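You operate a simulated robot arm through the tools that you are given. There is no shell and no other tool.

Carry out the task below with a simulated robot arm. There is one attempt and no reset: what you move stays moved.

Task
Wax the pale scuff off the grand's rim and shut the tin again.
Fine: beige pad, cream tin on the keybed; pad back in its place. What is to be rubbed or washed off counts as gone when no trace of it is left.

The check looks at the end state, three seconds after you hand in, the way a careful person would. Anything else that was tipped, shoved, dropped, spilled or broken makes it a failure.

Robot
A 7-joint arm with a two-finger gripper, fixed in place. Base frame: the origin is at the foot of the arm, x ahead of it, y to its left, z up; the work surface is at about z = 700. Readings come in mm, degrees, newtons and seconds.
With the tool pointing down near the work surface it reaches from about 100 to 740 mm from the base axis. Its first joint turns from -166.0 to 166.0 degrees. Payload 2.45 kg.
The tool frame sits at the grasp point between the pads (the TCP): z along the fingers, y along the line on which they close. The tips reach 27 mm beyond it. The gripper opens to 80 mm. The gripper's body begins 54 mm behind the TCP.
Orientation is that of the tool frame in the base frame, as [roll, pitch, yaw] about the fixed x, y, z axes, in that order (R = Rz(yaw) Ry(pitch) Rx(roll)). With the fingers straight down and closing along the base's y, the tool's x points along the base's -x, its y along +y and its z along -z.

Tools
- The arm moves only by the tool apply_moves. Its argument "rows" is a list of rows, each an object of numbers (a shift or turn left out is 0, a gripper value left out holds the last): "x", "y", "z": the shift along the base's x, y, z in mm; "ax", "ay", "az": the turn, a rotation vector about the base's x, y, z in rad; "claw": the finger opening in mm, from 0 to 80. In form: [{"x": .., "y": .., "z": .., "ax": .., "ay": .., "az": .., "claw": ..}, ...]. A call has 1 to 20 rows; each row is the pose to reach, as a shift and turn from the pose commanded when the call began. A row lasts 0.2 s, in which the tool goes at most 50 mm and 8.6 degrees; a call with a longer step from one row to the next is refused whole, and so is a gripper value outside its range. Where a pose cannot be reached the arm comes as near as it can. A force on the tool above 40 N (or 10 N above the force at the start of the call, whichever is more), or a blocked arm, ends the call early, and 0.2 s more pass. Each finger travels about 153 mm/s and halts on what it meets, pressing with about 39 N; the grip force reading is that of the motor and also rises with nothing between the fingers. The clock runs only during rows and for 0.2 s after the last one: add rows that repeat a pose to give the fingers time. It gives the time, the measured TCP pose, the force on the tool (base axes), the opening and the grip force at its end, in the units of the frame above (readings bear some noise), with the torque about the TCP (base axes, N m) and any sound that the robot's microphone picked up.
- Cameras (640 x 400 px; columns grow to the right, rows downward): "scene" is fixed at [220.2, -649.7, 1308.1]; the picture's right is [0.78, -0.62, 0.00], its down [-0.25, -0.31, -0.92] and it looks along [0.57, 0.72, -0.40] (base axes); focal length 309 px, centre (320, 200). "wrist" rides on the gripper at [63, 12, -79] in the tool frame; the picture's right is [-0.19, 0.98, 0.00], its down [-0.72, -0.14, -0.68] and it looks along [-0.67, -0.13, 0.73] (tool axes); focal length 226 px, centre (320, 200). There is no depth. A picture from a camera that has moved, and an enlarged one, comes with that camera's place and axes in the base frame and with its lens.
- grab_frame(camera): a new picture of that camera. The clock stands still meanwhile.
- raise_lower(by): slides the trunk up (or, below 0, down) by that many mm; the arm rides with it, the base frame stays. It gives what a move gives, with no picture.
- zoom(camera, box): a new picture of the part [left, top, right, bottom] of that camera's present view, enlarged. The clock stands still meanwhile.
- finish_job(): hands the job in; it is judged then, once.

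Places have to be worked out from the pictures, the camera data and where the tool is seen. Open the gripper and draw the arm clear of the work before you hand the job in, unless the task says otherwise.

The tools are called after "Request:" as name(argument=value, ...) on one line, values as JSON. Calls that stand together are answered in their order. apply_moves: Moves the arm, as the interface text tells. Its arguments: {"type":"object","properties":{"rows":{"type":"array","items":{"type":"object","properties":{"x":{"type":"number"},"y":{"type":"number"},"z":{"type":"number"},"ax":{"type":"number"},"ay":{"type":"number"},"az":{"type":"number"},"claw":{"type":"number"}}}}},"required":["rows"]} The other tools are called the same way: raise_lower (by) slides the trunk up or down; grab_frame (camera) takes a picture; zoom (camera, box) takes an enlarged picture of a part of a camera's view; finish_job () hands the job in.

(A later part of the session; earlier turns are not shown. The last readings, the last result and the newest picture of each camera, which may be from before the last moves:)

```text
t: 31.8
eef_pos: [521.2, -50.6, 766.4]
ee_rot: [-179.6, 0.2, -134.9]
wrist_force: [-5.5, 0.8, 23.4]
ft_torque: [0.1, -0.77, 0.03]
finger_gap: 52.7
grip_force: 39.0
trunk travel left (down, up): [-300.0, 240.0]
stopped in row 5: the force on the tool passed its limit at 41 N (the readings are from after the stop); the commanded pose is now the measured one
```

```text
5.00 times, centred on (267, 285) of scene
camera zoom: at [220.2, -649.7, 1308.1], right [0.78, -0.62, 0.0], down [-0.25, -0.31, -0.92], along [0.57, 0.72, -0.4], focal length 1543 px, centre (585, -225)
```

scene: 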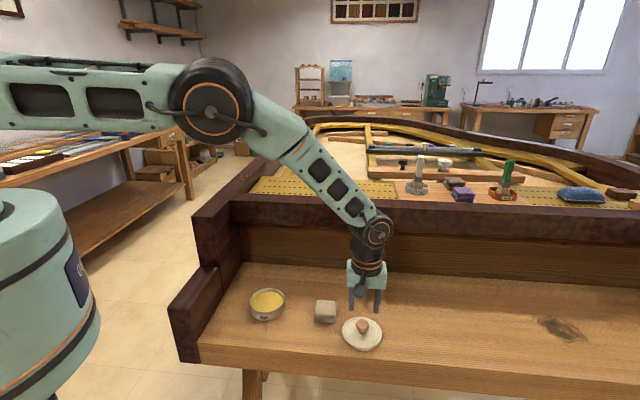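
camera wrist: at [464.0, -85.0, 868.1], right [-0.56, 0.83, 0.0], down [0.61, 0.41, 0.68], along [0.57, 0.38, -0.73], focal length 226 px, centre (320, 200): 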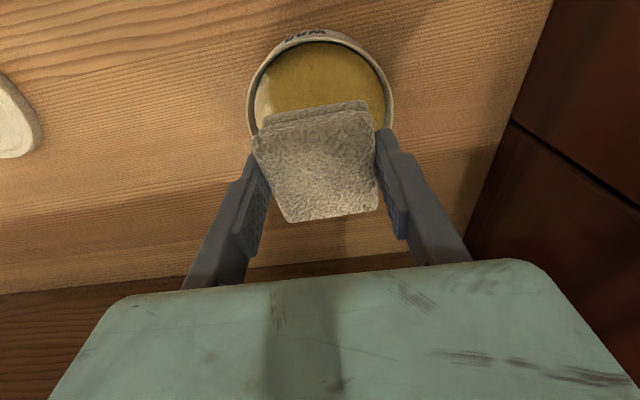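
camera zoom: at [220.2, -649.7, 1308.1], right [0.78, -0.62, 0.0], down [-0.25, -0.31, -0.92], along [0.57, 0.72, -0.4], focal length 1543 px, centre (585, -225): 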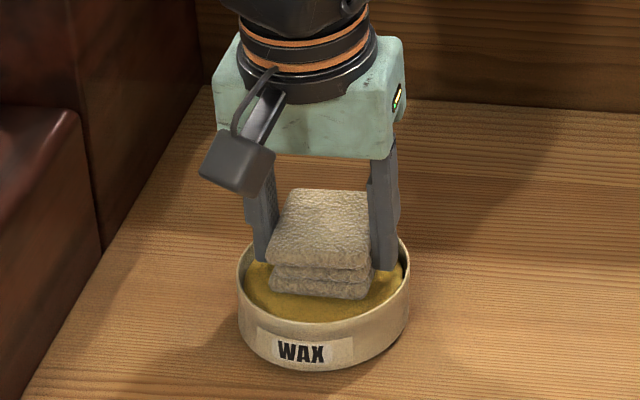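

Force passed the limit with the load at the pad's +x corner: it seems to be pressing on the tin's far rim and tilting the tin. I'll raise immediately and look.

Request:
apply_moves(rows=[{"z": 4}, {"z": 10}, {"z": 25}, {"z": 25}])

Request:
zoom(camera="scene", box=[217, 245, 317, 325])

Request:
grab_frame(camera="wrist")

```text
t: 32.8
eef_pos: [519.3, -49.6, 790.5]
ee_rot: [-179.6, 0.1, -135.0]
wrist_force: [-0.4, 0.2, -0.3]
ft_torque: [-0.01, 0.0, 0.03]
finger_gap: 52.7
grip_force: 39.3
trunk travel left (down, up): [-300.0, 240.0]
```

```text
5.00 times, centred on (267, 285) of scene
camera zoom: at [220.2, -649.7, 1308.1], right [0.78, -0.62, 0.0], down [-0.25, -0.31, -0.92], along [0.57, 0.72, -0.4], focal length 1543 px, centre (585, -225)
```

zoom: 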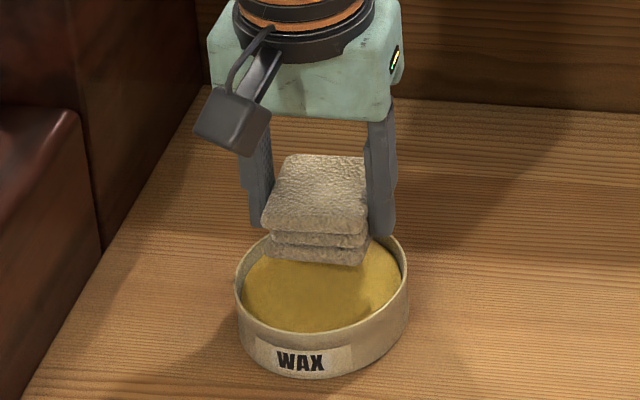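

```text
taken
camera wrist: at [466.3, -86.7, 869.2], right [-0.56, 0.83, 0.0], down [0.6, 0.41, 0.68], along [0.57, 0.38, -0.73], focal length 226 px, centre (320, 200)
```

wrist: 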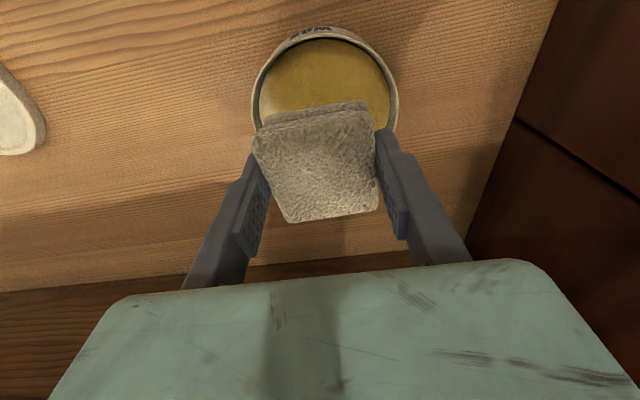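

The tin settled back exactly in its place. The numbers put the pad about 8 mm too far back, with its back corner on the rim. I'll shift 8 mm toward the front, lower to just above the wax, and check.

Request:
apply_moves(rows=[{"x": -5.7, "y": -5.7, "z": 0}, {"x": -5.7, "y": -5.7, "z": -10}, {"x": -5.7, "y": -5.7, "z": -16}, {"x": -5.7, "y": -5.7, "z": -19}, {"x": -5.7, "y": -5.7, "z": -19}])

Request:
zoom(camera="scene", box=[227, 270, 307, 320])

Request:
zoom(camera="wrist", box=[200, 0, 440, 240])

```text
t: 34.0
eef_pos: [513.8, -55.9, 770.5]
ee_rot: [-179.7, 0.2, -135.0]
wrist_force: [1.1, -0.4, 0.6]
ft_torque: [-0.02, 0.01, 0.01]
finger_gap: 52.5
grip_force: 39.2
trunk travel left (down, up): [-300.0, 240.0]
```

```text
8.00 times, centred on (267, 295) of scene
camera zoom: at [220.2, -649.7, 1308.1], right [0.78, -0.62, 0.0], down [-0.25, -0.31, -0.92], along [0.57, 0.72, -0.4], focal length 2469 px, centre (744, -560)
```

zoom: 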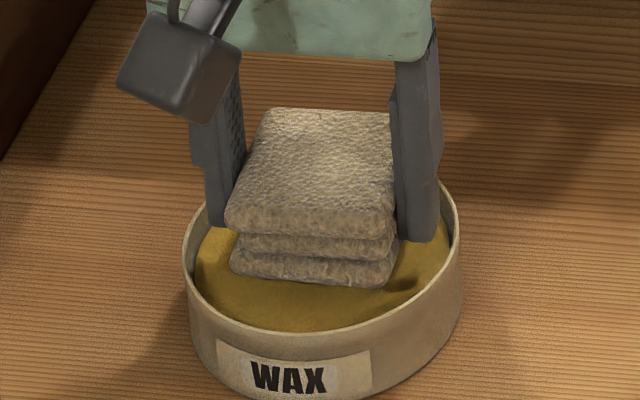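

```text
1.67 times, centred on (320, 120) of wrist
camera zoom: at [461.0, -92.5, 849.7], right [-0.56, 0.83, 0.0], down [0.6, 0.41, 0.69], along [0.57, 0.38, -0.73], focal length 377 px, centre (320, 333)
```

zoom: 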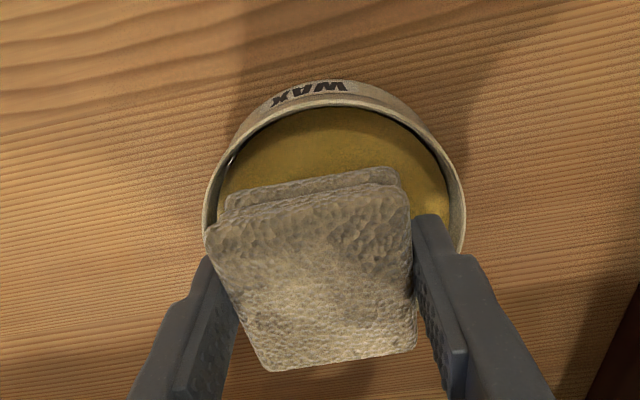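

Better centred; I'll shift another 3 mm forward and step down 1 mm at a time to touch the wax gently.

Request:
apply_moves(rows=[{"x": -2, "y": -2, "z": -1}, {"x": -2, "y": -2, "z": -2}, {"x": -2, "y": -2, "z": -3}, {"x": -2, "y": -2, "z": -3}])

```text
t: 35.0
eef_pos: [512.8, -58.2, 767.6]
ee_rot: [-179.6, 0.1, -135.0]
wrist_force: [0.0, -0.6, -1.4]
ft_torque: [-0.03, -0.01, 0.01]
finger_gap: 52.7
grip_force: 39.0
trunk travel left (down, up): [-300.0, 240.0]
```

No contact yet; continuing with 1 mm steps.

Request:
apply_moves(rows=[{"z": -1}, {"z": -2}, {"z": -2}])

Request:
zoom(camera="scene", box=[227, 270, 307, 320])

```text
t: 35.8
eef_pos: [513.8, -57.8, 766.5]
ee_rot: [-179.7, 0.4, -135.1]
wrist_force: [-0.6, -0.4, 24.0]
ft_torque: [-0.85, -0.08, -0.03]
finger_gap: 52.5
grip_force: 38.9
trunk travel left (down, up): [-300.0, 240.0]
```

```text
8.00 times, centred on (267, 295) of scene
camera zoom: at [220.2, -649.7, 1308.1], right [0.78, -0.62, 0.0], down [-0.25, -0.31, -0.92], along [0.57, 0.72, -0.4], focal length 2469 px, centre (744, -560)
```

zoom: 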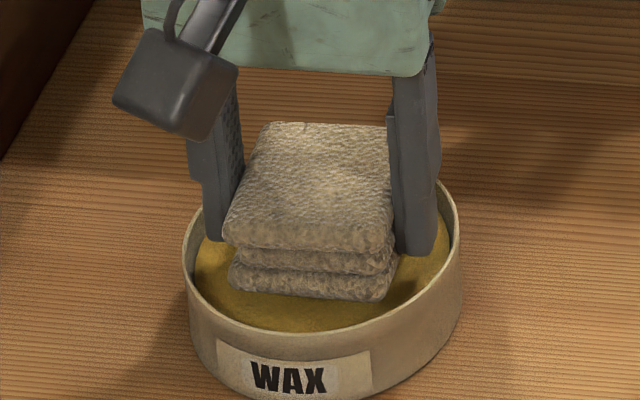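

Contact at 24 N through the pad's right-front corner: the pad is gripped about 2° low on its right side. I'll lift, tilt the tool to level it, and press again gently.

Request:
apply_moves(rows=[{"z": 3}, {"z": 5, "ax": -0.025, "ay": -0.025}, {"z": 3, "ax": -0.025, "ay": -0.025}, {"z": 2, "ax": -0.025, "ay": -0.025}, {"z": 1, "ax": -0.025, "ay": -0.025}, {"z": 1, "ax": -0.025, "ay": -0.025}])

```text
t: 37.2
eef_pos: [512.3, -58.6, 766.5]
ee_rot: [-177.8, 0.2, -135.0]
wrist_force: [0.1, -0.1, -0.5]
ft_torque: [-0.01, -0.04, 0.02]
finger_gap: 52.9
grip_force: 38.9
trunk travel left (down, up): [-300.0, 240.0]
```

Request:
apply_moves(rows=[{"z": -1}, {"z": -2}, {"z": -2}])

```text
t: 38.0
eef_pos: [512.4, -58.0, 765.9]
ee_rot: [-177.6, 0.3, -135.0]
wrist_force: [-1.0, -0.5, 21.5]
ft_torque: [-0.78, -0.02, -0.05]
finger_gap: 52.8
grip_force: 38.3
trunk travel left (down, up): [-300.0, 240.0]
```

Contact still comes through the same corner. I'll take close-ups of the pad in the tin to see what is actually touching.

Request:
zoom(camera="scene", box=[237, 275, 297, 313])

Request:
zoom(camera="wrist", box=[220, 10, 420, 210])

```text
10.53 times, centred on (267, 294) of scene
camera zoom: at [220.2, -649.7, 1308.1], right [0.78, -0.62, 0.0], down [-0.25, -0.31, -0.92], along [0.57, 0.72, -0.4], focal length 3249 px, centre (878, -790)
```

zoom: 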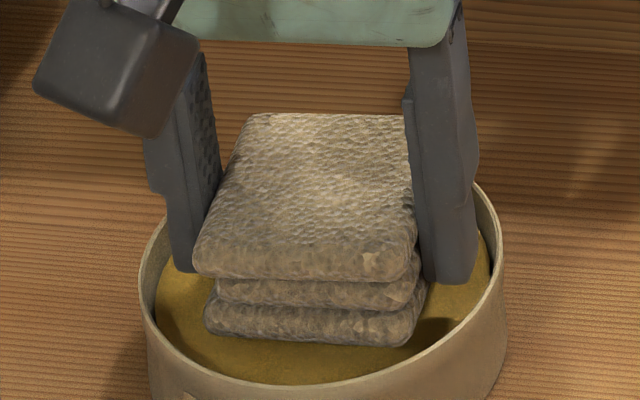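

```text
2.00 times, centred on (320, 110) of wrist
camera zoom: at [456.6, -92.4, 844.6], right [-0.56, 0.83, -0.04], down [0.58, 0.43, 0.69], along [0.59, 0.36, -0.72], focal length 452 px, centre (320, 380)
```

zoom: 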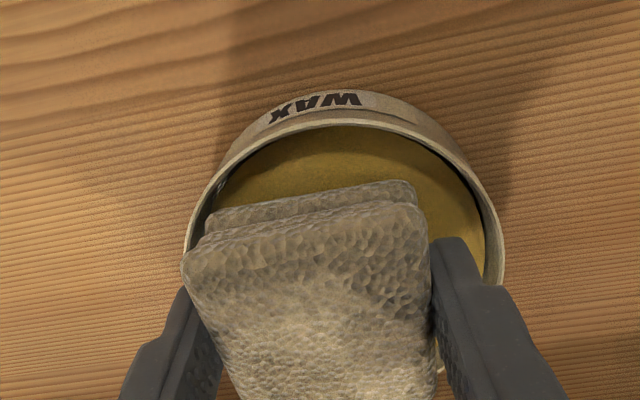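

In the wrist view the pad is offset toward the +e1 rim, so its corners are landing on the tin wall. I'll lift, shift about 4.5 mm left and 4 mm back, and lower again.

Request:
apply_moves(rows=[{"z": 4}, {"z": 8}, {"x": -0.4, "y": 6, "z": 8}, {"x": -0.4, "y": 6, "z": 5}, {"x": -0.4, "y": 6, "z": 3}, {"x": -0.4, "y": 6, "z": 3}])

Request:
zoom(camera="wrist", box=[220, 10, 420, 210])

Request:
zoom(camera="scene", box=[237, 275, 297, 313])

```text
t: 39.4
eef_pos: [512.2, -52.7, 768.7]
ee_rot: [-177.7, 0.2, -135.0]
wrist_force: [0.2, 0.1, 0.2]
ft_torque: [0.01, 0.02, -0.02]
finger_gap: 52.7
grip_force: 39.0
trunk travel left (down, up): [-300.0, 240.0]
```

```text
2.00 times, centred on (320, 110) of wrist
camera zoom: at [456.9, -86.5, 846.6], right [-0.56, 0.83, -0.04], down [0.59, 0.43, 0.69], along [0.59, 0.36, -0.72], focal length 452 px, centre (320, 380)
```

zoom: 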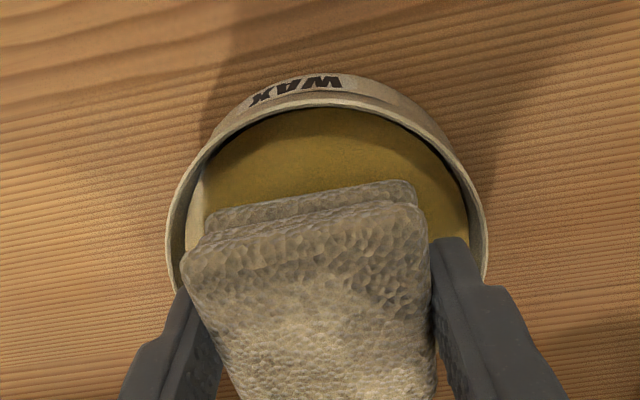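

```text
10.53 times, centred on (267, 294) of scene
camera zoom: at [220.2, -649.7, 1308.1], right [0.78, -0.62, 0.0], down [-0.25, -0.31, -0.92], along [0.57, 0.72, -0.4], focal length 3249 px, centre (878, -790)
```

zoom: 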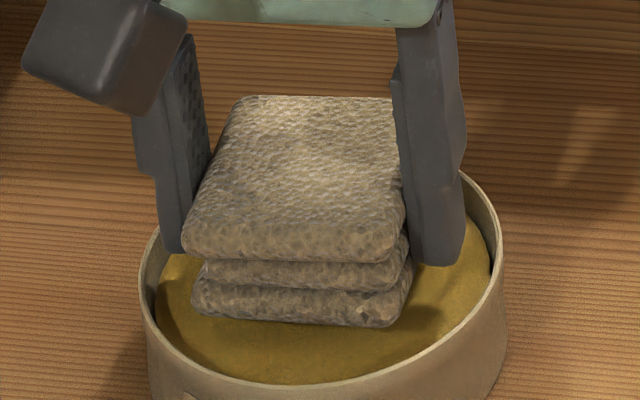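

Combining both contact points, the tin rim is a circle around (516.5,-48.5) with an inner radius of about 44.5, and the pad sits about +3 mm forward in the grip. I'll shift 3 mm in y and step down; the pad should clear the rim and reach the wax.

Request:
apply_moves(rows=[{"y": 3}, {"y": 3, "z": -1.5}, {"y": 3, "z": -3}, {"y": 3, "z": -4}, {"y": 3, "z": -4}])

```text
t: 40.6
eef_pos: [512.1, -49.0, 764.7]
ee_rot: [-177.7, 0.2, -135.0]
wrist_force: [-0.3, -0.4, -0.2]
ft_torque: [0.04, -0.02, 0.0]
finger_gap: 52.8
grip_force: 38.7
trunk travel left (down, up): [-300.0, 240.0]
```

Passed the earlier contact height freely. Continuing down in 1 mm steps to the wax.

Request:
apply_moves(rows=[{"z": -1}, {"z": -2}, {"z": -3}, {"z": -3}])

Request:
zoom(camera="scene", box=[237, 275, 297, 313])

```text
t: 41.6
eef_pos: [512.8, -47.9, 760.8]
ee_rot: [-177.6, 0.2, -135.0]
wrist_force: [-0.3, -0.3, 0.2]
ft_torque: [-0.02, -0.03, 0.01]
finger_gap: 52.7
grip_force: 39.8
trunk travel left (down, up): [-300.0, 240.0]
```

```text
10.53 times, centred on (267, 294) of scene
camera zoom: at [220.2, -649.7, 1308.1], right [0.78, -0.62, 0.0], down [-0.25, -0.31, -0.92], along [0.57, 0.72, -0.4], focal length 3249 px, centre (878, -790)
```

zoom: 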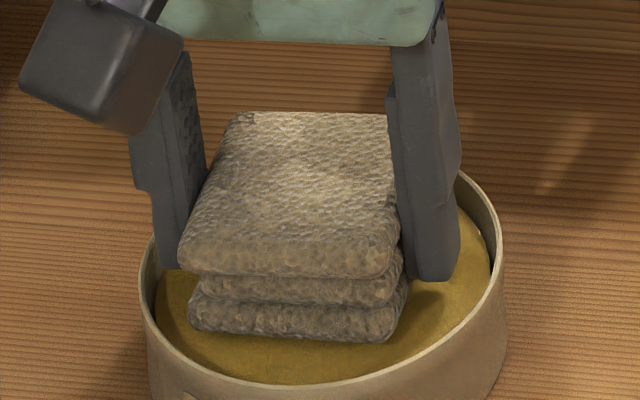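

Still free at 760.8, inside the rim. Continuing.

Request:
apply_moves(rows=[{"z": -1}, {"z": -2}, {"z": -3}, {"z": -3}])

```text
t: 42.6
eef_pos: [512.5, -48.6, 759.4]
ee_rot: [-177.4, 0.4, -135.0]
wrist_force: [-1.0, -0.8, 35.6]
ft_torque: [0.46, 0.87, 0.05]
finger_gap: 52.4
grip_force: 39.2
trunk travel left (down, up): [-300.0, 240.0]
```

Contact with the wax now, at 35 N along the pad's left edge, so my tilt was over-corrected. I'll ease up, take back half the tilt, and press again.

Request:
apply_moves(rows=[{"z": 3}, {"z": 3, "ax": 0.013, "ay": 0.013}, {"z": 2, "ax": 0.013, "ay": 0.013}, {"z": 1.5, "ax": 0.013, "ay": 0.013}, {"z": 1.5, "ax": 0.013, "ay": 0.013}])

```text
t: 43.8
eef_pos: [512.3, -49.7, 759.1]
ee_rot: [-178.7, 0.3, -135.0]
wrist_force: [-1.7, 1.1, 13.3]
ft_torque: [0.34, 0.31, 0.05]
finger_gap: 52.9
grip_force: 39.3
trunk travel left (down, up): [-300.0, 240.0]
```

Still left-edge contact at 13 N. Taking out the remaining tilt.

Request:
apply_moves(rows=[{"z": 2}, {"z": 2, "ax": 0.013, "ay": 0.013}, {"z": 1, "ax": 0.013, "ay": 0.013}, {"z": 0, "ax": 0.013, "ay": 0.013}, {"z": -0.5, "ax": 0.013, "ay": 0.013}, {"z": -0.5, "ax": 0.013, "ay": 0.013}])

```text
t: 45.2
eef_pos: [512.4, -48.9, 759.2]
ee_rot: [-179.7, 0.3, -134.9]
wrist_force: [0.0, -0.3, 7.2]
ft_torque: [0.04, 0.16, -0.01]
finger_gap: 53.1
grip_force: 39.2
trunk travel left (down, up): [-300.0, 240.0]
```

Now the load is spread across the pad. I'll press a little more and make a small circling move in the wax.

Request:
apply_moves(rows=[{"z": -0.7}, {"x": 1.5, "y": 1.5, "z": -0.7}, {"x": 3, "y": 0, "z": -0.7}, {"x": 1.5, "y": -1.5, "z": -0.7}, {"x": 0, "y": 0, "z": -0.7}])

Request:
zoom(camera="scene", box=[237, 275, 297, 313])

```text
t: 46.4
eef_pos: [512.9, -48.7, 759.3]
ee_rot: [-179.6, 0.3, -135.0]
wrist_force: [2.0, 1.0, 18.7]
ft_torque: [0.1, 0.28, 0.02]
finger_gap: 52.5
grip_force: 39.5
trunk travel left (down, up): [-300.0, 240.0]
```

```text
10.53 times, centred on (267, 294) of scene
camera zoom: at [220.2, -649.7, 1308.1], right [0.78, -0.62, 0.0], down [-0.25, -0.31, -0.92], along [0.57, 0.72, -0.4], focal length 3249 px, centre (878, -790)
```

zoom: 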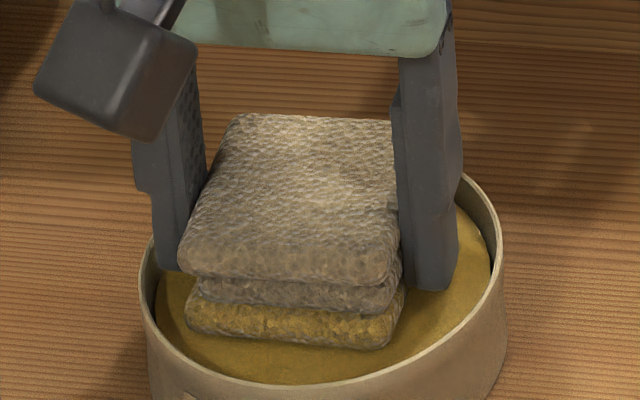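

The pad's lower layer is now yellow with wax. I'll lift it straight out, carefully at first, then rise above rail height.

Request:
apply_moves(rows=[{"z": 3}, {"z": 8}, {"z": 16}, {"z": 40}, {"z": 80}, {"z": 125}, {"z": 170}, {"z": 215}, {"z": 260}, {"z": 305}, {"z": 340}, {"z": 340}])

Request:
grab_frame(camera="scene")

Request:
grab_frame(camera="wrist")

```text
t: 49.0
eef_pos: [512.0, -47.8, 1098.2]
ee_rot: [-179.9, 0.2, -135.0]
wrist_force: [-0.1, -1.0, -1.2]
ft_torque: [-0.02, -0.02, -0.01]
finger_gap: 52.5
grip_force: 39.1
trunk travel left (down, up): [-300.0, 240.0]
```

```text
taken
```

scene: 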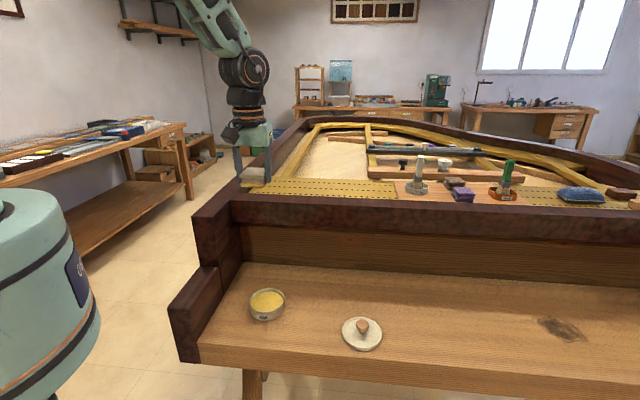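

```text
taken
camera wrist: at [458.2, -84.2, 1176.8], right [-0.56, 0.83, 0.0], down [0.6, 0.41, 0.68], along [0.57, 0.38, -0.73], focal length 226 px, centre (320, 200)
```

wrist: 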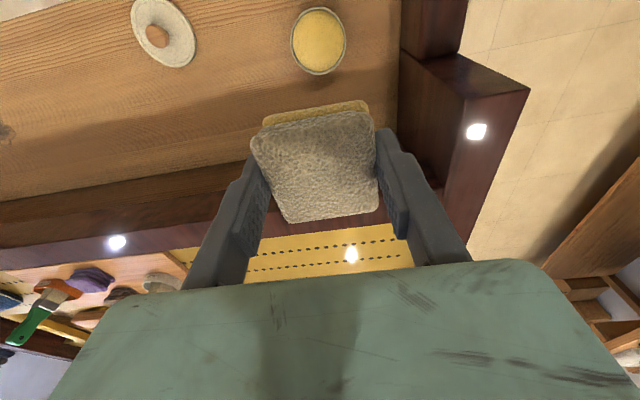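

The pad is waxed and free, tin and lid are in place. Now moving over the scuff area on the left rim, staying high, to view it.

Request:
apply_moves(rows=[{"x": 13, "y": 36, "z": 10}, {"x": 27, "y": 72, "z": 20}, {"x": 40, "y": 107, "z": 30}, {"x": 53, "y": 143, "z": 31}, {"x": 67, "y": 178, "z": 31}, {"x": 80, "y": 214, "z": 31}, {"x": 93, "y": 250, "z": 31}, {"x": 107, "y": 285, "z": 31}, {"x": 120, "y": 321, "z": 31}, {"x": 133, "y": 356, "z": 31}, {"x": 133, "y": 356, "z": 31}])

Request:
grab_frame(camera="wrist")

Request:
grab_frame(camera="scene")

```text
t: 51.4
eef_pos: [646.8, 307.2, 1130.1]
ee_rot: [-179.7, 0.2, -135.1]
wrist_force: [0.4, -0.2, -0.5]
ft_torque: [-0.03, 0.0, -0.02]
finger_gap: 52.7
grip_force: 38.8
trunk travel left (down, up): [-300.0, 240.0]
```

```text
taken
camera wrist: at [591.6, 270.9, 1208.7], right [-0.56, 0.83, 0.0], down [0.6, 0.41, 0.68], along [0.57, 0.38, -0.73], focal length 226 px, centre (320, 200)
```

wrist: 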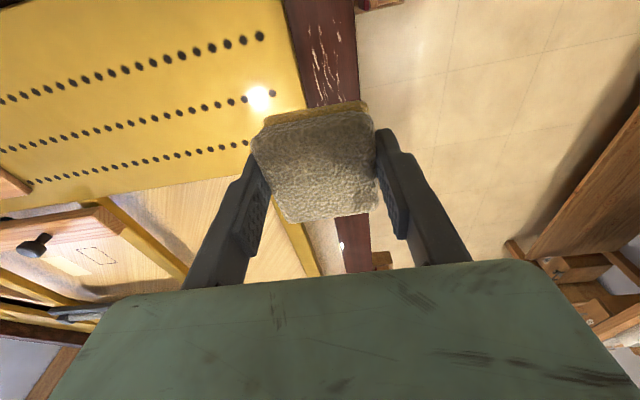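

```text
taken
```

scene: 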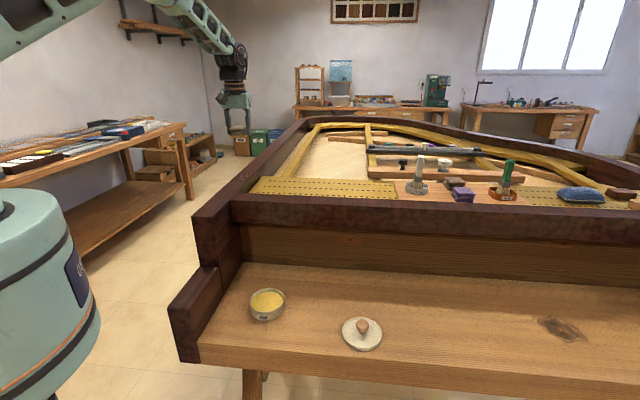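

Request:
zoom(camera="wrist", box=[260, 0, 420, 110])

Request:
zoom(camera="scene", box=[190, 120, 310, 220])

```text
3.64 times, centred on (340, 55) of wrist
camera zoom: at [591.6, 270.9, 1208.7], right [-0.56, 0.83, 0.0], down [0.6, 0.41, 0.68], along [0.57, 0.38, -0.73], focal length 822 px, centre (247, 727)
```

zoom: 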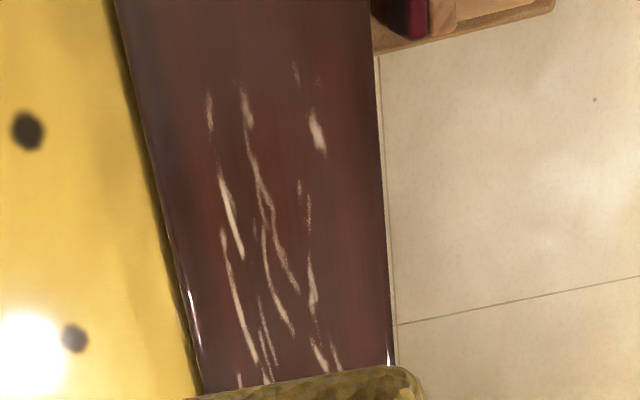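

```text
4.00 times, centred on (250, 170) of scene
camera zoom: at [220.2, -649.7, 1308.1], right [0.78, -0.62, 0.0], down [-0.25, -0.31, -0.92], along [0.57, 0.72, -0.4], focal length 1234 px, centre (600, 320)
```

zoom: 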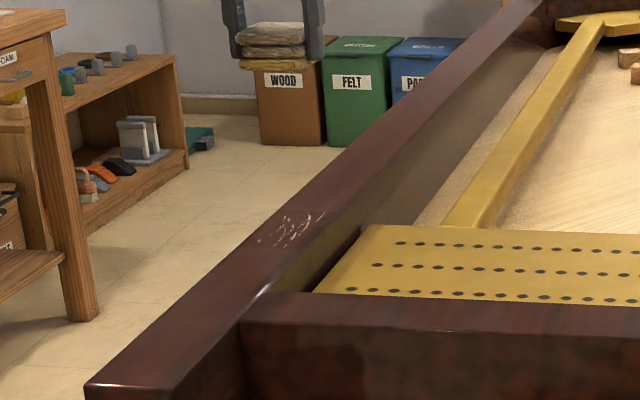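

The rim runs at 45°, about 58 mm wide; the scuff spans roughly 35 mm across and 95 mm along it, so one lane of the pad covers its width. I'll position the pad over the scuff's middle and lower to about 12 mm above the rim.

Request:
apply_moves(rows=[{"x": -9.7, "y": 2, "z": -20}, {"x": -9.7, "y": 2, "z": -60}, {"x": -9.7, "y": 2, "z": -95}, {"x": -9.7, "y": 2, "z": -112}, {"x": -9.7, "y": 2, "z": -120}, {"x": -9.7, "y": 2, "z": -120}])

Request:
grab_frame(camera="wrist")

Request:
zoom(camera="scene", box=[190, 120, 310, 195])

```text
t: 52.8
eef_pos: [635.0, 309.6, 1008.1]
ee_rot: [-179.8, 0.3, -135.0]
wrist_force: [-0.2, -0.4, -0.8]
ft_torque: [0.03, -0.03, 0.01]
finger_gap: 53.0
grip_force: 38.8
trunk travel left (down, up): [-300.0, 240.0]
```

```text
taken
camera wrist: at [581.4, 273.2, 1087.1], right [-0.56, 0.83, 0.0], down [0.6, 0.41, 0.68], along [0.57, 0.38, -0.73], focal length 226 px, centre (320, 200)
```

wrist: 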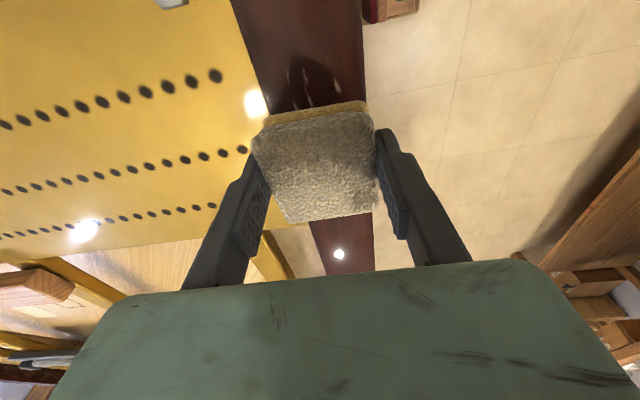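

```text
5.33 times, centred on (250, 158) of scene
camera zoom: at [220.2, -649.7, 1308.1], right [0.78, -0.62, 0.0], down [-0.25, -0.31, -0.92], along [0.57, 0.72, -0.4], focal length 1646 px, centre (693, 427)
```

zoom: 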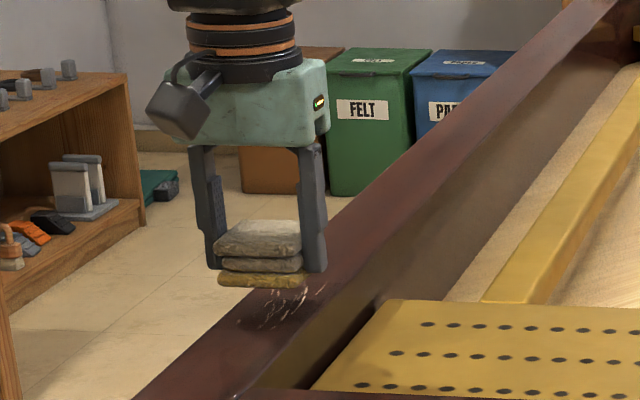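

The pad hovers well centred over the rim. I'll step down toward contact.

Request:
apply_moves(rows=[{"z": -3}, {"z": -6}, {"z": -8}, {"z": -8}])

Request:
zoom(camera="scene", box=[210, 140, 290, 190])

```text
t: 53.8
eef_pos: [636.3, 309.1, 1001.4]
ee_rot: [-179.7, 0.2, -134.9]
wrist_force: [0.5, 0.5, 0.5]
ft_torque: [-0.01, -0.01, 0.01]
finger_gap: 52.6
grip_force: 39.1
trunk travel left (down, up): [-300.0, 240.0]
```

```text
8.00 times, centred on (250, 165) of scene
camera zoom: at [220.2, -649.7, 1308.1], right [0.78, -0.62, 0.0], down [-0.25, -0.31, -0.92], along [0.57, 0.72, -0.4], focal length 2469 px, centre (880, 480)
```

zoom: 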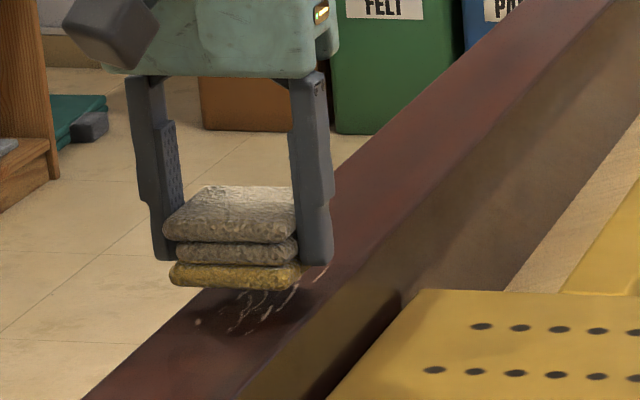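

Not yet touching. I'll continue down in small steps until contact.

Request:
apply_moves(rows=[{"z": -1.5}, {"z": -3}, {"z": -4.5}, {"z": -6}, {"z": -6}])

```text
t: 55.0
eef_pos: [635.7, 308.9, 995.3]
ee_rot: [-179.8, 0.1, -135.1]
wrist_force: [-0.8, 1.1, -1.2]
ft_torque: [0.01, 0.0, -0.04]
finger_gap: 52.9
grip_force: 39.2
trunk travel left (down, up): [-300.0, 240.0]
```

Request:
apply_moves(rows=[{"z": -1.2}, {"z": -2.4}, {"z": -3.6}, {"z": -4.8}, {"z": -4.8}])

Request:
zoom(camera="scene", box=[210, 140, 290, 190])

Request:
grab_frame(camera="wrist")

```text
t: 56.2
eef_pos: [635.2, 309.3, 990.9]
ee_rot: [-179.8, 0.2, -135.0]
wrist_force: [0.3, 0.6, -0.8]
ft_torque: [-0.01, 0.01, 0.01]
finger_gap: 53.0
grip_force: 38.9
trunk travel left (down, up): [-300.0, 240.0]
```

```text
8.00 times, centred on (250, 165) of scene
camera zoom: at [220.2, -649.7, 1308.1], right [0.78, -0.62, 0.0], down [-0.25, -0.31, -0.92], along [0.57, 0.72, -0.4], focal length 2469 px, centre (880, 480)
```

zoom: 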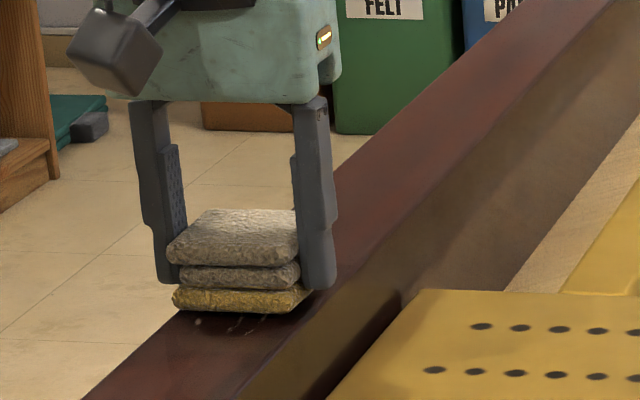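

```text
taken
camera wrist: at [582.1, 272.9, 1069.1], right [-0.56, 0.83, 0.0], down [0.6, 0.41, 0.68], along [0.57, 0.38, -0.73], focal length 226 px, centre (320, 200)
```

wrist: 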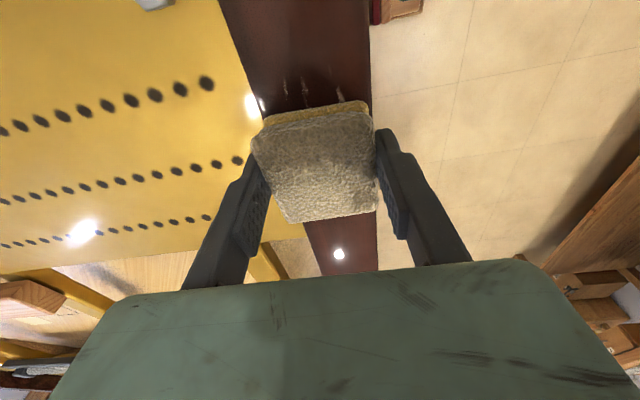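

Close now: the pad's shadow nearly meets the rim. Continuing in 1 mm steps.

Request:
apply_moves(rows=[{"z": -1}, {"z": -2}, {"z": -3}, {"z": -3}])

```text
t: 57.2
eef_pos: [635.6, 309.2, 987.0]
ee_rot: [-179.8, 0.2, -135.0]
wrist_force: [0.2, 0.6, 0.1]
ft_torque: [-0.02, -0.02, 0.02]
finger_gap: 52.6
grip_force: 38.9
trunk travel left (down, up): [-300.0, 240.0]
```

Request:
apply_moves(rows=[{"z": -1}, {"z": -2}, {"z": -3}, {"z": -3}])

Request:
zoom(camera="scene", box=[210, 140, 290, 190])

```text
t: 58.2
eef_pos: [635.6, 308.3, 987.1]
ee_rot: [-179.7, 0.3, -135.0]
wrist_force: [-2.1, 0.3, 13.9]
ft_torque: [0.13, 0.29, -0.02]
finger_gap: 52.7
grip_force: 39.0
trunk travel left (down, up): [-300.0, 240.0]
```

```text
8.00 times, centred on (250, 165) of scene
camera zoom: at [220.2, -649.7, 1308.1], right [0.78, -0.62, 0.0], down [-0.25, -0.31, -0.92], along [0.57, 0.72, -0.4], focal length 2469 px, centre (880, 480)
```

zoom: 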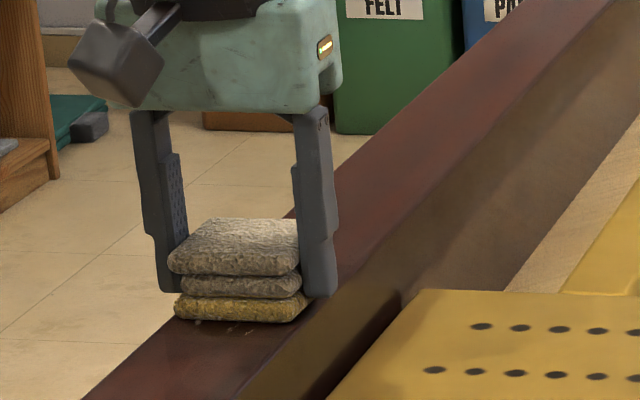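

Contact at z≈987 with 14 N, load well spread. Now I'll rub along the rim: forward 32 mm and back.

Request:
apply_moves(rows=[{"x": 5.7, "y": 5.7}, {"x": 11.3, "y": 11.3}, {"x": 17, "y": 17}, {"x": 22.6, "y": 22.6}, {"x": 17, "y": 17}, {"x": 11.3, "y": 11.3}, {"x": 5.7, "y": 5.7}, {"x": 0, "y": 0}, {"x": -5.7, "y": -5.7}, {"x": -11.3, "y": -11.3}, {"x": -17, "y": -17}, {"x": -22.6, "y": -22.6}, {"x": -28.3, "y": -28.3}, {"x": -33, "y": -33}, {"x": -28.3, "y": -28.3}, {"x": -22.6, "y": -22.6}, {"x": -17, "y": -17}, {"x": -11.3, "y": -11.3}, {"x": -5.7, "y": -5.7}, {"x": 0, "y": 0}])

Request:
zoom(camera="scene", box=[210, 140, 290, 190])

Request:
zoom(camera="wrist", box=[220, 0, 420, 120])

```text
t: 62.4
eef_pos: [634.0, 308.8, 986.3]
ee_rot: [-179.7, 0.4, -135.0]
wrist_force: [-5.6, -6.8, 20.8]
ft_torque: [-0.21, 0.4, 0.05]
finger_gap: 52.7
grip_force: 39.3
trunk travel left (down, up): [-300.0, 240.0]
```

```text
8.00 times, centred on (250, 165) of scene
camera zoom: at [220.2, -649.7, 1308.1], right [0.78, -0.62, 0.0], down [-0.25, -0.31, -0.92], along [0.57, 0.72, -0.4], focal length 2469 px, centre (880, 480)
```

zoom: 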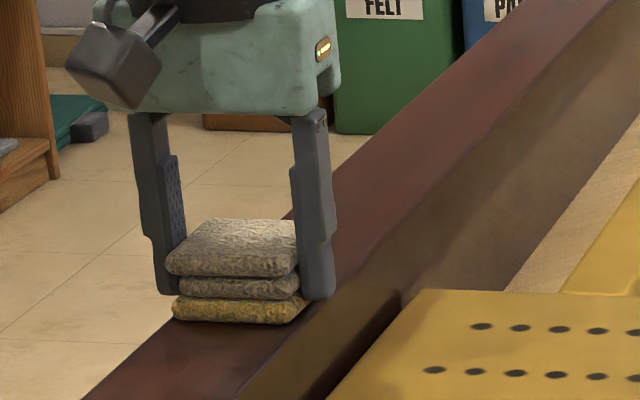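

```text
3.20 times, centred on (320, 60) of wrist
camera zoom: at [580.7, 272.0, 1064.4], right [-0.56, 0.83, 0.0], down [0.6, 0.41, 0.69], along [0.57, 0.38, -0.73], focal length 723 px, centre (320, 648)
```

zoom: 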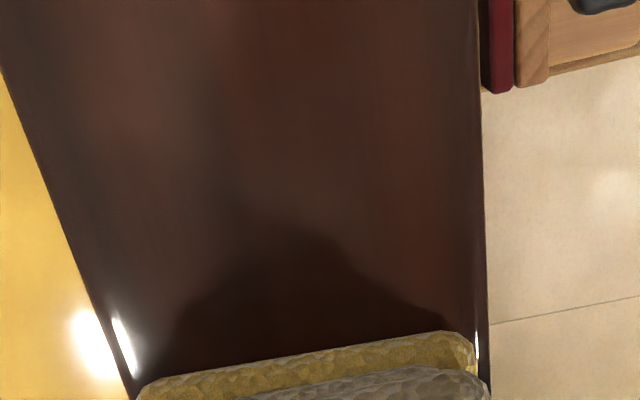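

The front part of the rim is already clean. I'll do more strokes covering the forward and middle parts, then lift to inspect.

Request:
apply_moves(rows=[{"x": 5.7, "y": 5.7}, {"x": 11.3, "y": 11.3}, {"x": 17, "y": 17}, {"x": 22.6, "y": 22.6}, {"x": 27, "y": 27}, {"x": 22.6, "y": 22.6}, {"x": 17, "y": 17}, {"x": 11.3, "y": 11.3}, {"x": 5.7, "y": 5.7}, {"x": 1, "y": -1}, {"x": 6.7, "y": 4.7}, {"x": 12.3, "y": 10.3}, {"x": 18, "y": 16}, {"x": 23.6, "y": 21.6}, {"x": 27, "y": 25}, {"x": 23.6, "y": 21.6}, {"x": 18, "y": 16}, {"x": 12.3, "y": 10.3}, {"x": 6.7, "y": 4.7}, {"x": 0, "y": 0}])

Request:
apply_moves(rows=[{"x": -5.7, "y": -5.7}, {"x": -11.3, "y": -11.3}, {"x": -17, "y": -17}, {"x": -22.6, "y": -22.6}, {"x": -28.3, "y": -28.3}, {"x": -33, "y": -33}, {"x": -33, "y": -33, "z": 5}, {"x": -33, "y": -33, "z": 25}, {"x": -33, "y": -33, "z": 60}, {"x": -33, "y": -33, "z": 100}, {"x": -33, "y": -33, "z": 140}, {"x": -33, "y": -33, "z": 140}])

Request:
zoom(camera="scene", box=[200, 130, 300, 200])

Request:
grab_frame(camera="wrist")

```text
t: 66.6
eef_pos: [635.9, 309.2, 984.5]
ee_rot: [-179.7, 0.3, -135.1]
wrist_force: [4.0, 2.2, 16.1]
ft_torque: [0.25, 0.02, -0.07]
finger_gap: 52.5
grip_force: 38.7
trunk travel left (down, up): [-300.0, 240.0]
```

```text
t: 69.2
eef_pos: [604.1, 276.6, 1123.7]
ee_rot: [-179.8, 0.2, -135.0]
wrist_force: [-0.8, -0.1, 0.2]
ft_torque: [0.0, 0.03, 0.0]
finger_gap: 53.0
grip_force: 39.2
trunk travel left (down, up): [-300.0, 240.0]
```

```text
5.71 times, centred on (250, 165) of scene
camera zoom: at [220.2, -649.7, 1308.1], right [0.78, -0.62, 0.0], down [-0.25, -0.31, -0.92], along [0.57, 0.72, -0.4], focal length 1764 px, centre (720, 400)
```

zoom: 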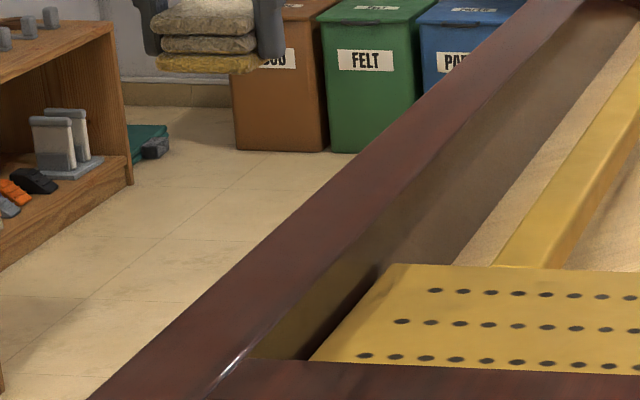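

```text
taken
camera wrist: at [550.1, 239.8, 1203.0], right [-0.56, 0.83, 0.0], down [0.6, 0.41, 0.68], along [0.57, 0.38, -0.73], focal length 226 px, centre (320, 200)
```

wrist: 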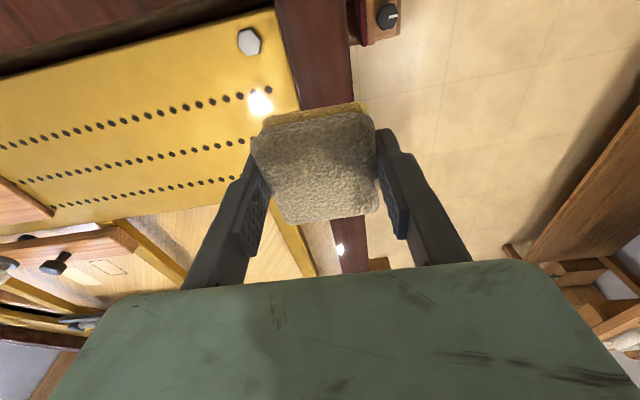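

The scene camera shows the rim clean. I'll move forward so the wrist camera can see the whole scuff area from above.

Request:
apply_moves(rows=[{"x": 20, "y": 20}, {"x": 40, "y": 40}, {"x": 55, "y": 55}, {"x": 55, "y": 55}])

Request:
zoom(camera="wrist", box=[240, 0, 440, 125])

Request:
zoom(camera="scene", box=[215, 150, 275, 195])

```text
t: 70.2
eef_pos: [657.4, 331.9, 1123.6]
ee_rot: [-179.9, 0.1, -135.1]
wrist_force: [-0.2, 0.1, -0.7]
ft_torque: [0.02, -0.01, -0.02]
finger_gap: 52.7
grip_force: 39.1
trunk travel left (down, up): [-300.0, 240.0]
```

```text
3.20 times, centred on (340, 62) of wrist
camera zoom: at [604.3, 294.9, 1203.0], right [-0.56, 0.83, 0.0], down [0.6, 0.41, 0.68], along [0.57, 0.38, -0.73], focal length 723 px, centre (256, 640)
```

zoom: 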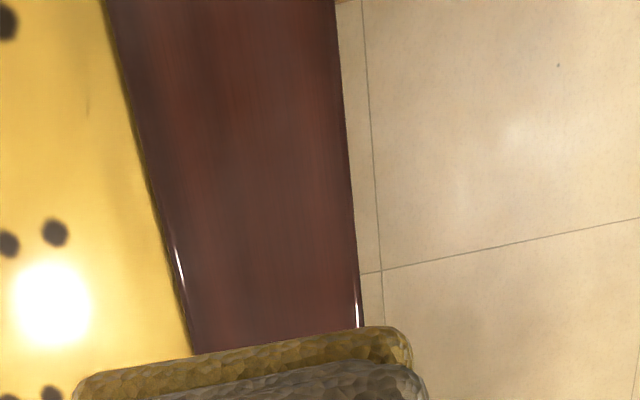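

```text
8.89 times, centred on (245, 172) of scene
camera zoom: at [220.2, -649.7, 1308.1], right [0.78, -0.62, 0.0], down [-0.25, -0.31, -0.92], along [0.57, 0.72, -0.4], focal length 2743 px, centre (987, 444)
```

zoom: 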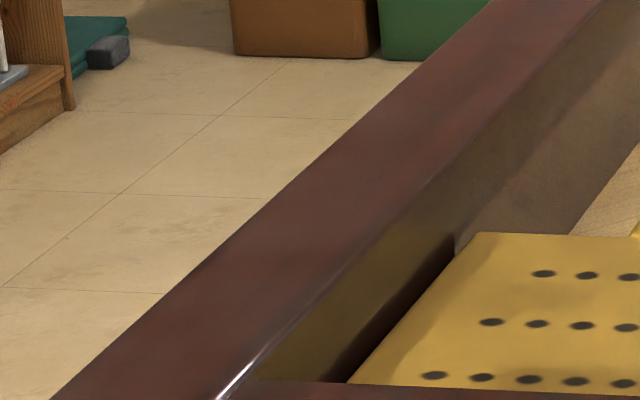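

It looks clean; let me magnify further to be sure no faint trace remains.

Request:
zoom(camera="wrist", box=[270, 0, 350, 50])

Request:
zoom(camera="wrist", box=[280, 45, 360, 110])

Request:
zoom(camera="scene", box=[225, 160, 265, 190])

```text
8.00 times, centred on (310, 25) of wrist
camera zoom: at [604.3, 294.9, 1203.0], right [-0.56, 0.83, 0.0], down [0.6, 0.41, 0.68], along [0.57, 0.38, -0.73], focal length 1808 px, centre (400, 1600)
```

zoom: 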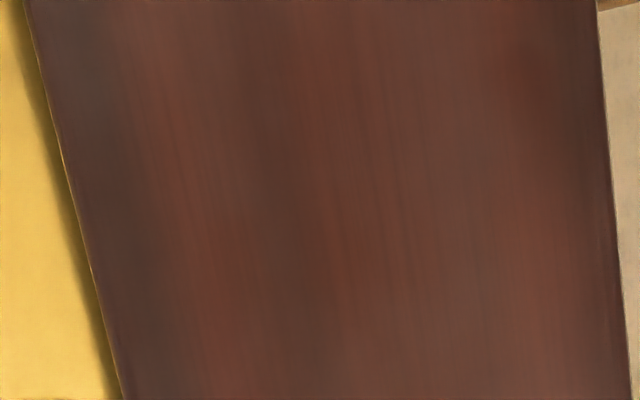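

```text
6.15 times, centred on (320, 78) of wrist
camera zoom: at [604.3, 294.9, 1203.0], right [-0.56, 0.83, 0.0], down [0.6, 0.41, 0.68], along [0.57, 0.38, -0.73], focal length 1391 px, centre (320, 954)
```

zoom: 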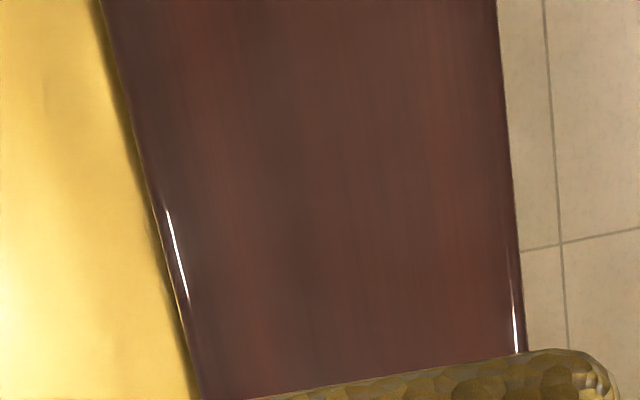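

```text
13.33 times, centred on (245, 175) of scene
camera zoom: at [220.2, -649.7, 1308.1], right [0.78, -0.62, 0.0], down [-0.25, -0.31, -0.92], along [0.57, 0.72, -0.4], focal length 4115 px, centre (1320, 533)
```

zoom: 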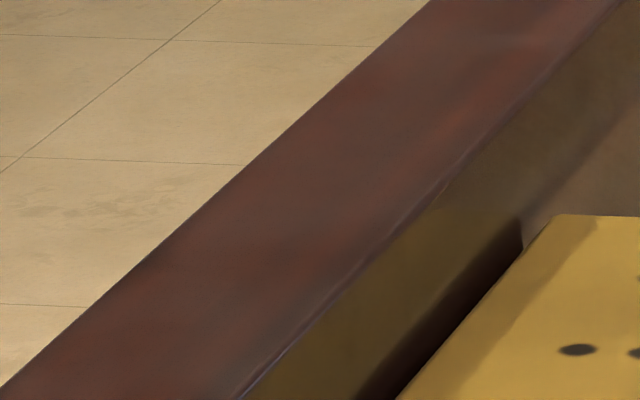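

The rim is clean. Now returning by the same high route toward the keybed.

Request:
apply_moves(rows=[{"x": -14, "y": -38}, {"x": -29, "y": -76}, {"x": -43, "y": -114}, {"x": -58, "y": -152}, {"x": -72, "y": -190}, {"x": -87, "y": -228}, {"x": -101, "y": -266}, {"x": -116, "y": -304}, {"x": -130, "y": -342}, {"x": -145, "y": -380}, {"x": -130, "y": -405, "z": -30}, {"x": -112, "y": -430, "z": -60}, {"x": -92, "y": -455, "z": -95}, {"x": -72, "y": -480, "z": -130}, {"x": -55, "y": -495, "z": -170}, {"x": -38, "y": -503.5, "z": -210}, {"x": -38, "y": -503.5, "z": -255}, {"x": -38, "y": -503.5, "z": -286}, {"x": -38, "y": -503.5, "z": -286}])

Request:
grab_frame(camera="scene")

Request:
grab_frame(camera="wrist")

```text
t: 74.2
eef_pos: [618.6, -172.8, 839.1]
ee_rot: [-179.7, 0.3, -135.0]
wrist_force: [0.7, -0.5, -0.2]
ft_torque: [-0.01, 0.05, -0.02]
finger_gap: 52.8
grip_force: 38.6
trunk travel left (down, up): [-300.0, 240.0]
```

```text
taken
```

scene: 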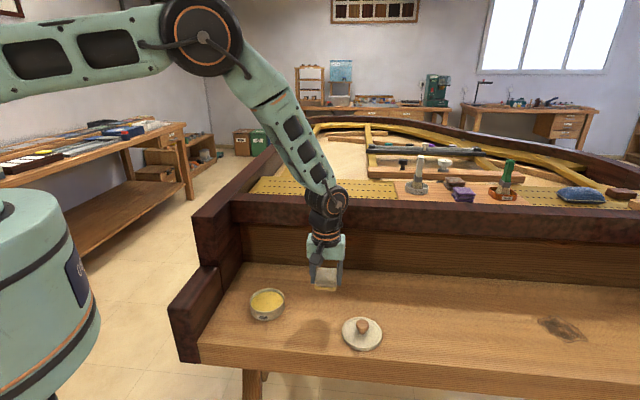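

```text
taken
camera wrist: at [566.5, -208.1, 917.4], right [-0.56, 0.83, 0.0], down [0.6, 0.41, 0.68], along [0.57, 0.38, -0.73], focal length 226 px, centre (320, 200)
```

wrist: 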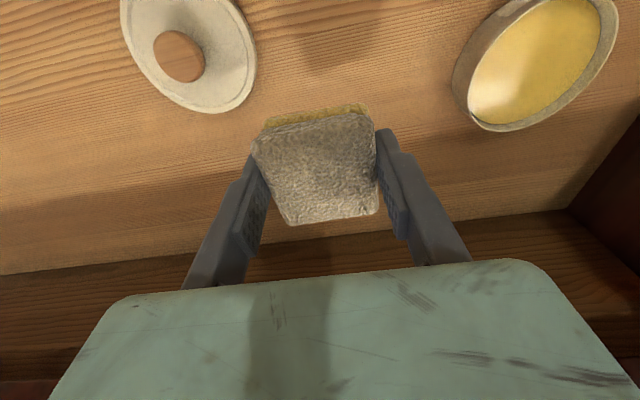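

Above the pad's original spot within a millimetre. Lowering it, slowly at the end.

Request:
apply_moves(rows=[{"y": 0.5, "z": -35}, {"y": 0.5, "z": -65}, {"y": 0.5, "z": -85}, {"y": 0.5, "z": -93}, {"y": 0.5, "z": -96}, {"y": 0.5, "z": -98}, {"y": 0.5, "z": -98}])

Request:
zoom(camera="scene", box=[280, 265, 380, 328])

```text
t: 75.8
eef_pos: [619.0, -173.1, 740.1]
ee_rot: [-179.7, 0.2, -135.1]
wrist_force: [0.2, -0.1, -0.5]
ft_torque: [0.01, 0.01, -0.03]
finger_gap: 52.7
grip_force: 39.0
trunk travel left (down, up): [-300.0, 240.0]
```

```text
6.35 times, centred on (330, 296) of scene
camera zoom: at [220.2, -649.7, 1308.1], right [0.78, -0.62, 0.0], down [-0.25, -0.31, -0.92], along [0.57, 0.72, -0.4], focal length 1960 px, centre (256, -413)
```

zoom: 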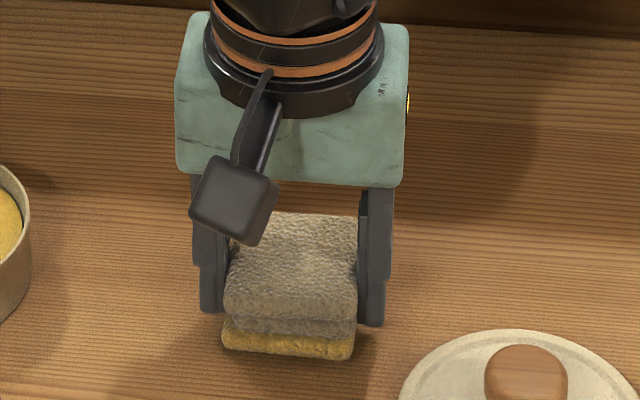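

Request:
apply_moves(rows=[{"y": 0.5, "z": -1}, {"y": 0.5, "z": -2}, {"y": 0.5, "z": -2.5}, {"y": 0.5, "z": -2.5}])

```text
t: 76.8
eef_pos: [619.2, -171.0, 737.4]
ee_rot: [-179.8, 0.2, -135.0]
wrist_force: [0.2, -0.6, -1.2]
ft_torque: [0.01, -0.02, 0.0]
finger_gap: 52.8
grip_force: 38.8
trunk travel left (down, up): [-300.0, 240.0]
```

At the grasp height but no contact force yet; half-millimetre steps further down.

Request:
apply_moves(rows=[{"z": -0.7}, {"z": -1.4}, {"z": -1.4}])

```text
t: 77.6
eef_pos: [619.8, -171.7, 736.4]
ee_rot: [-179.8, 0.2, -135.0]
wrist_force: [0.3, 0.2, -1.6]
ft_torque: [-0.01, -0.01, 0.03]
finger_gap: 52.5
grip_force: 38.9
trunk travel left (down, up): [-300.0, 240.0]
```

Request:
apply_moves(rows=[{"z": -0.7}, {"z": -1.4}, {"z": -1.4}])

Request:
zoom(camera="scene", box=[280, 265, 380, 328])

```text
t: 78.4
eef_pos: [619.4, -171.5, 735.8]
ee_rot: [-179.8, 0.2, -135.1]
wrist_force: [0.4, 0.5, 2.4]
ft_torque: [0.11, 0.08, 0.02]
finger_gap: 52.7
grip_force: 38.6
trunk travel left (down, up): [-300.0, 240.0]
```

```text
6.35 times, centred on (330, 296) of scene
camera zoom: at [220.2, -649.7, 1308.1], right [0.78, -0.62, 0.0], down [-0.25, -0.31, -0.92], along [0.57, 0.72, -0.4], focal length 1960 px, centre (256, -413)
```

zoom: 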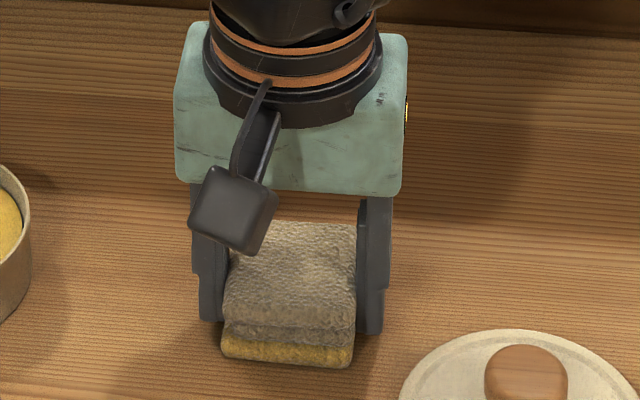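

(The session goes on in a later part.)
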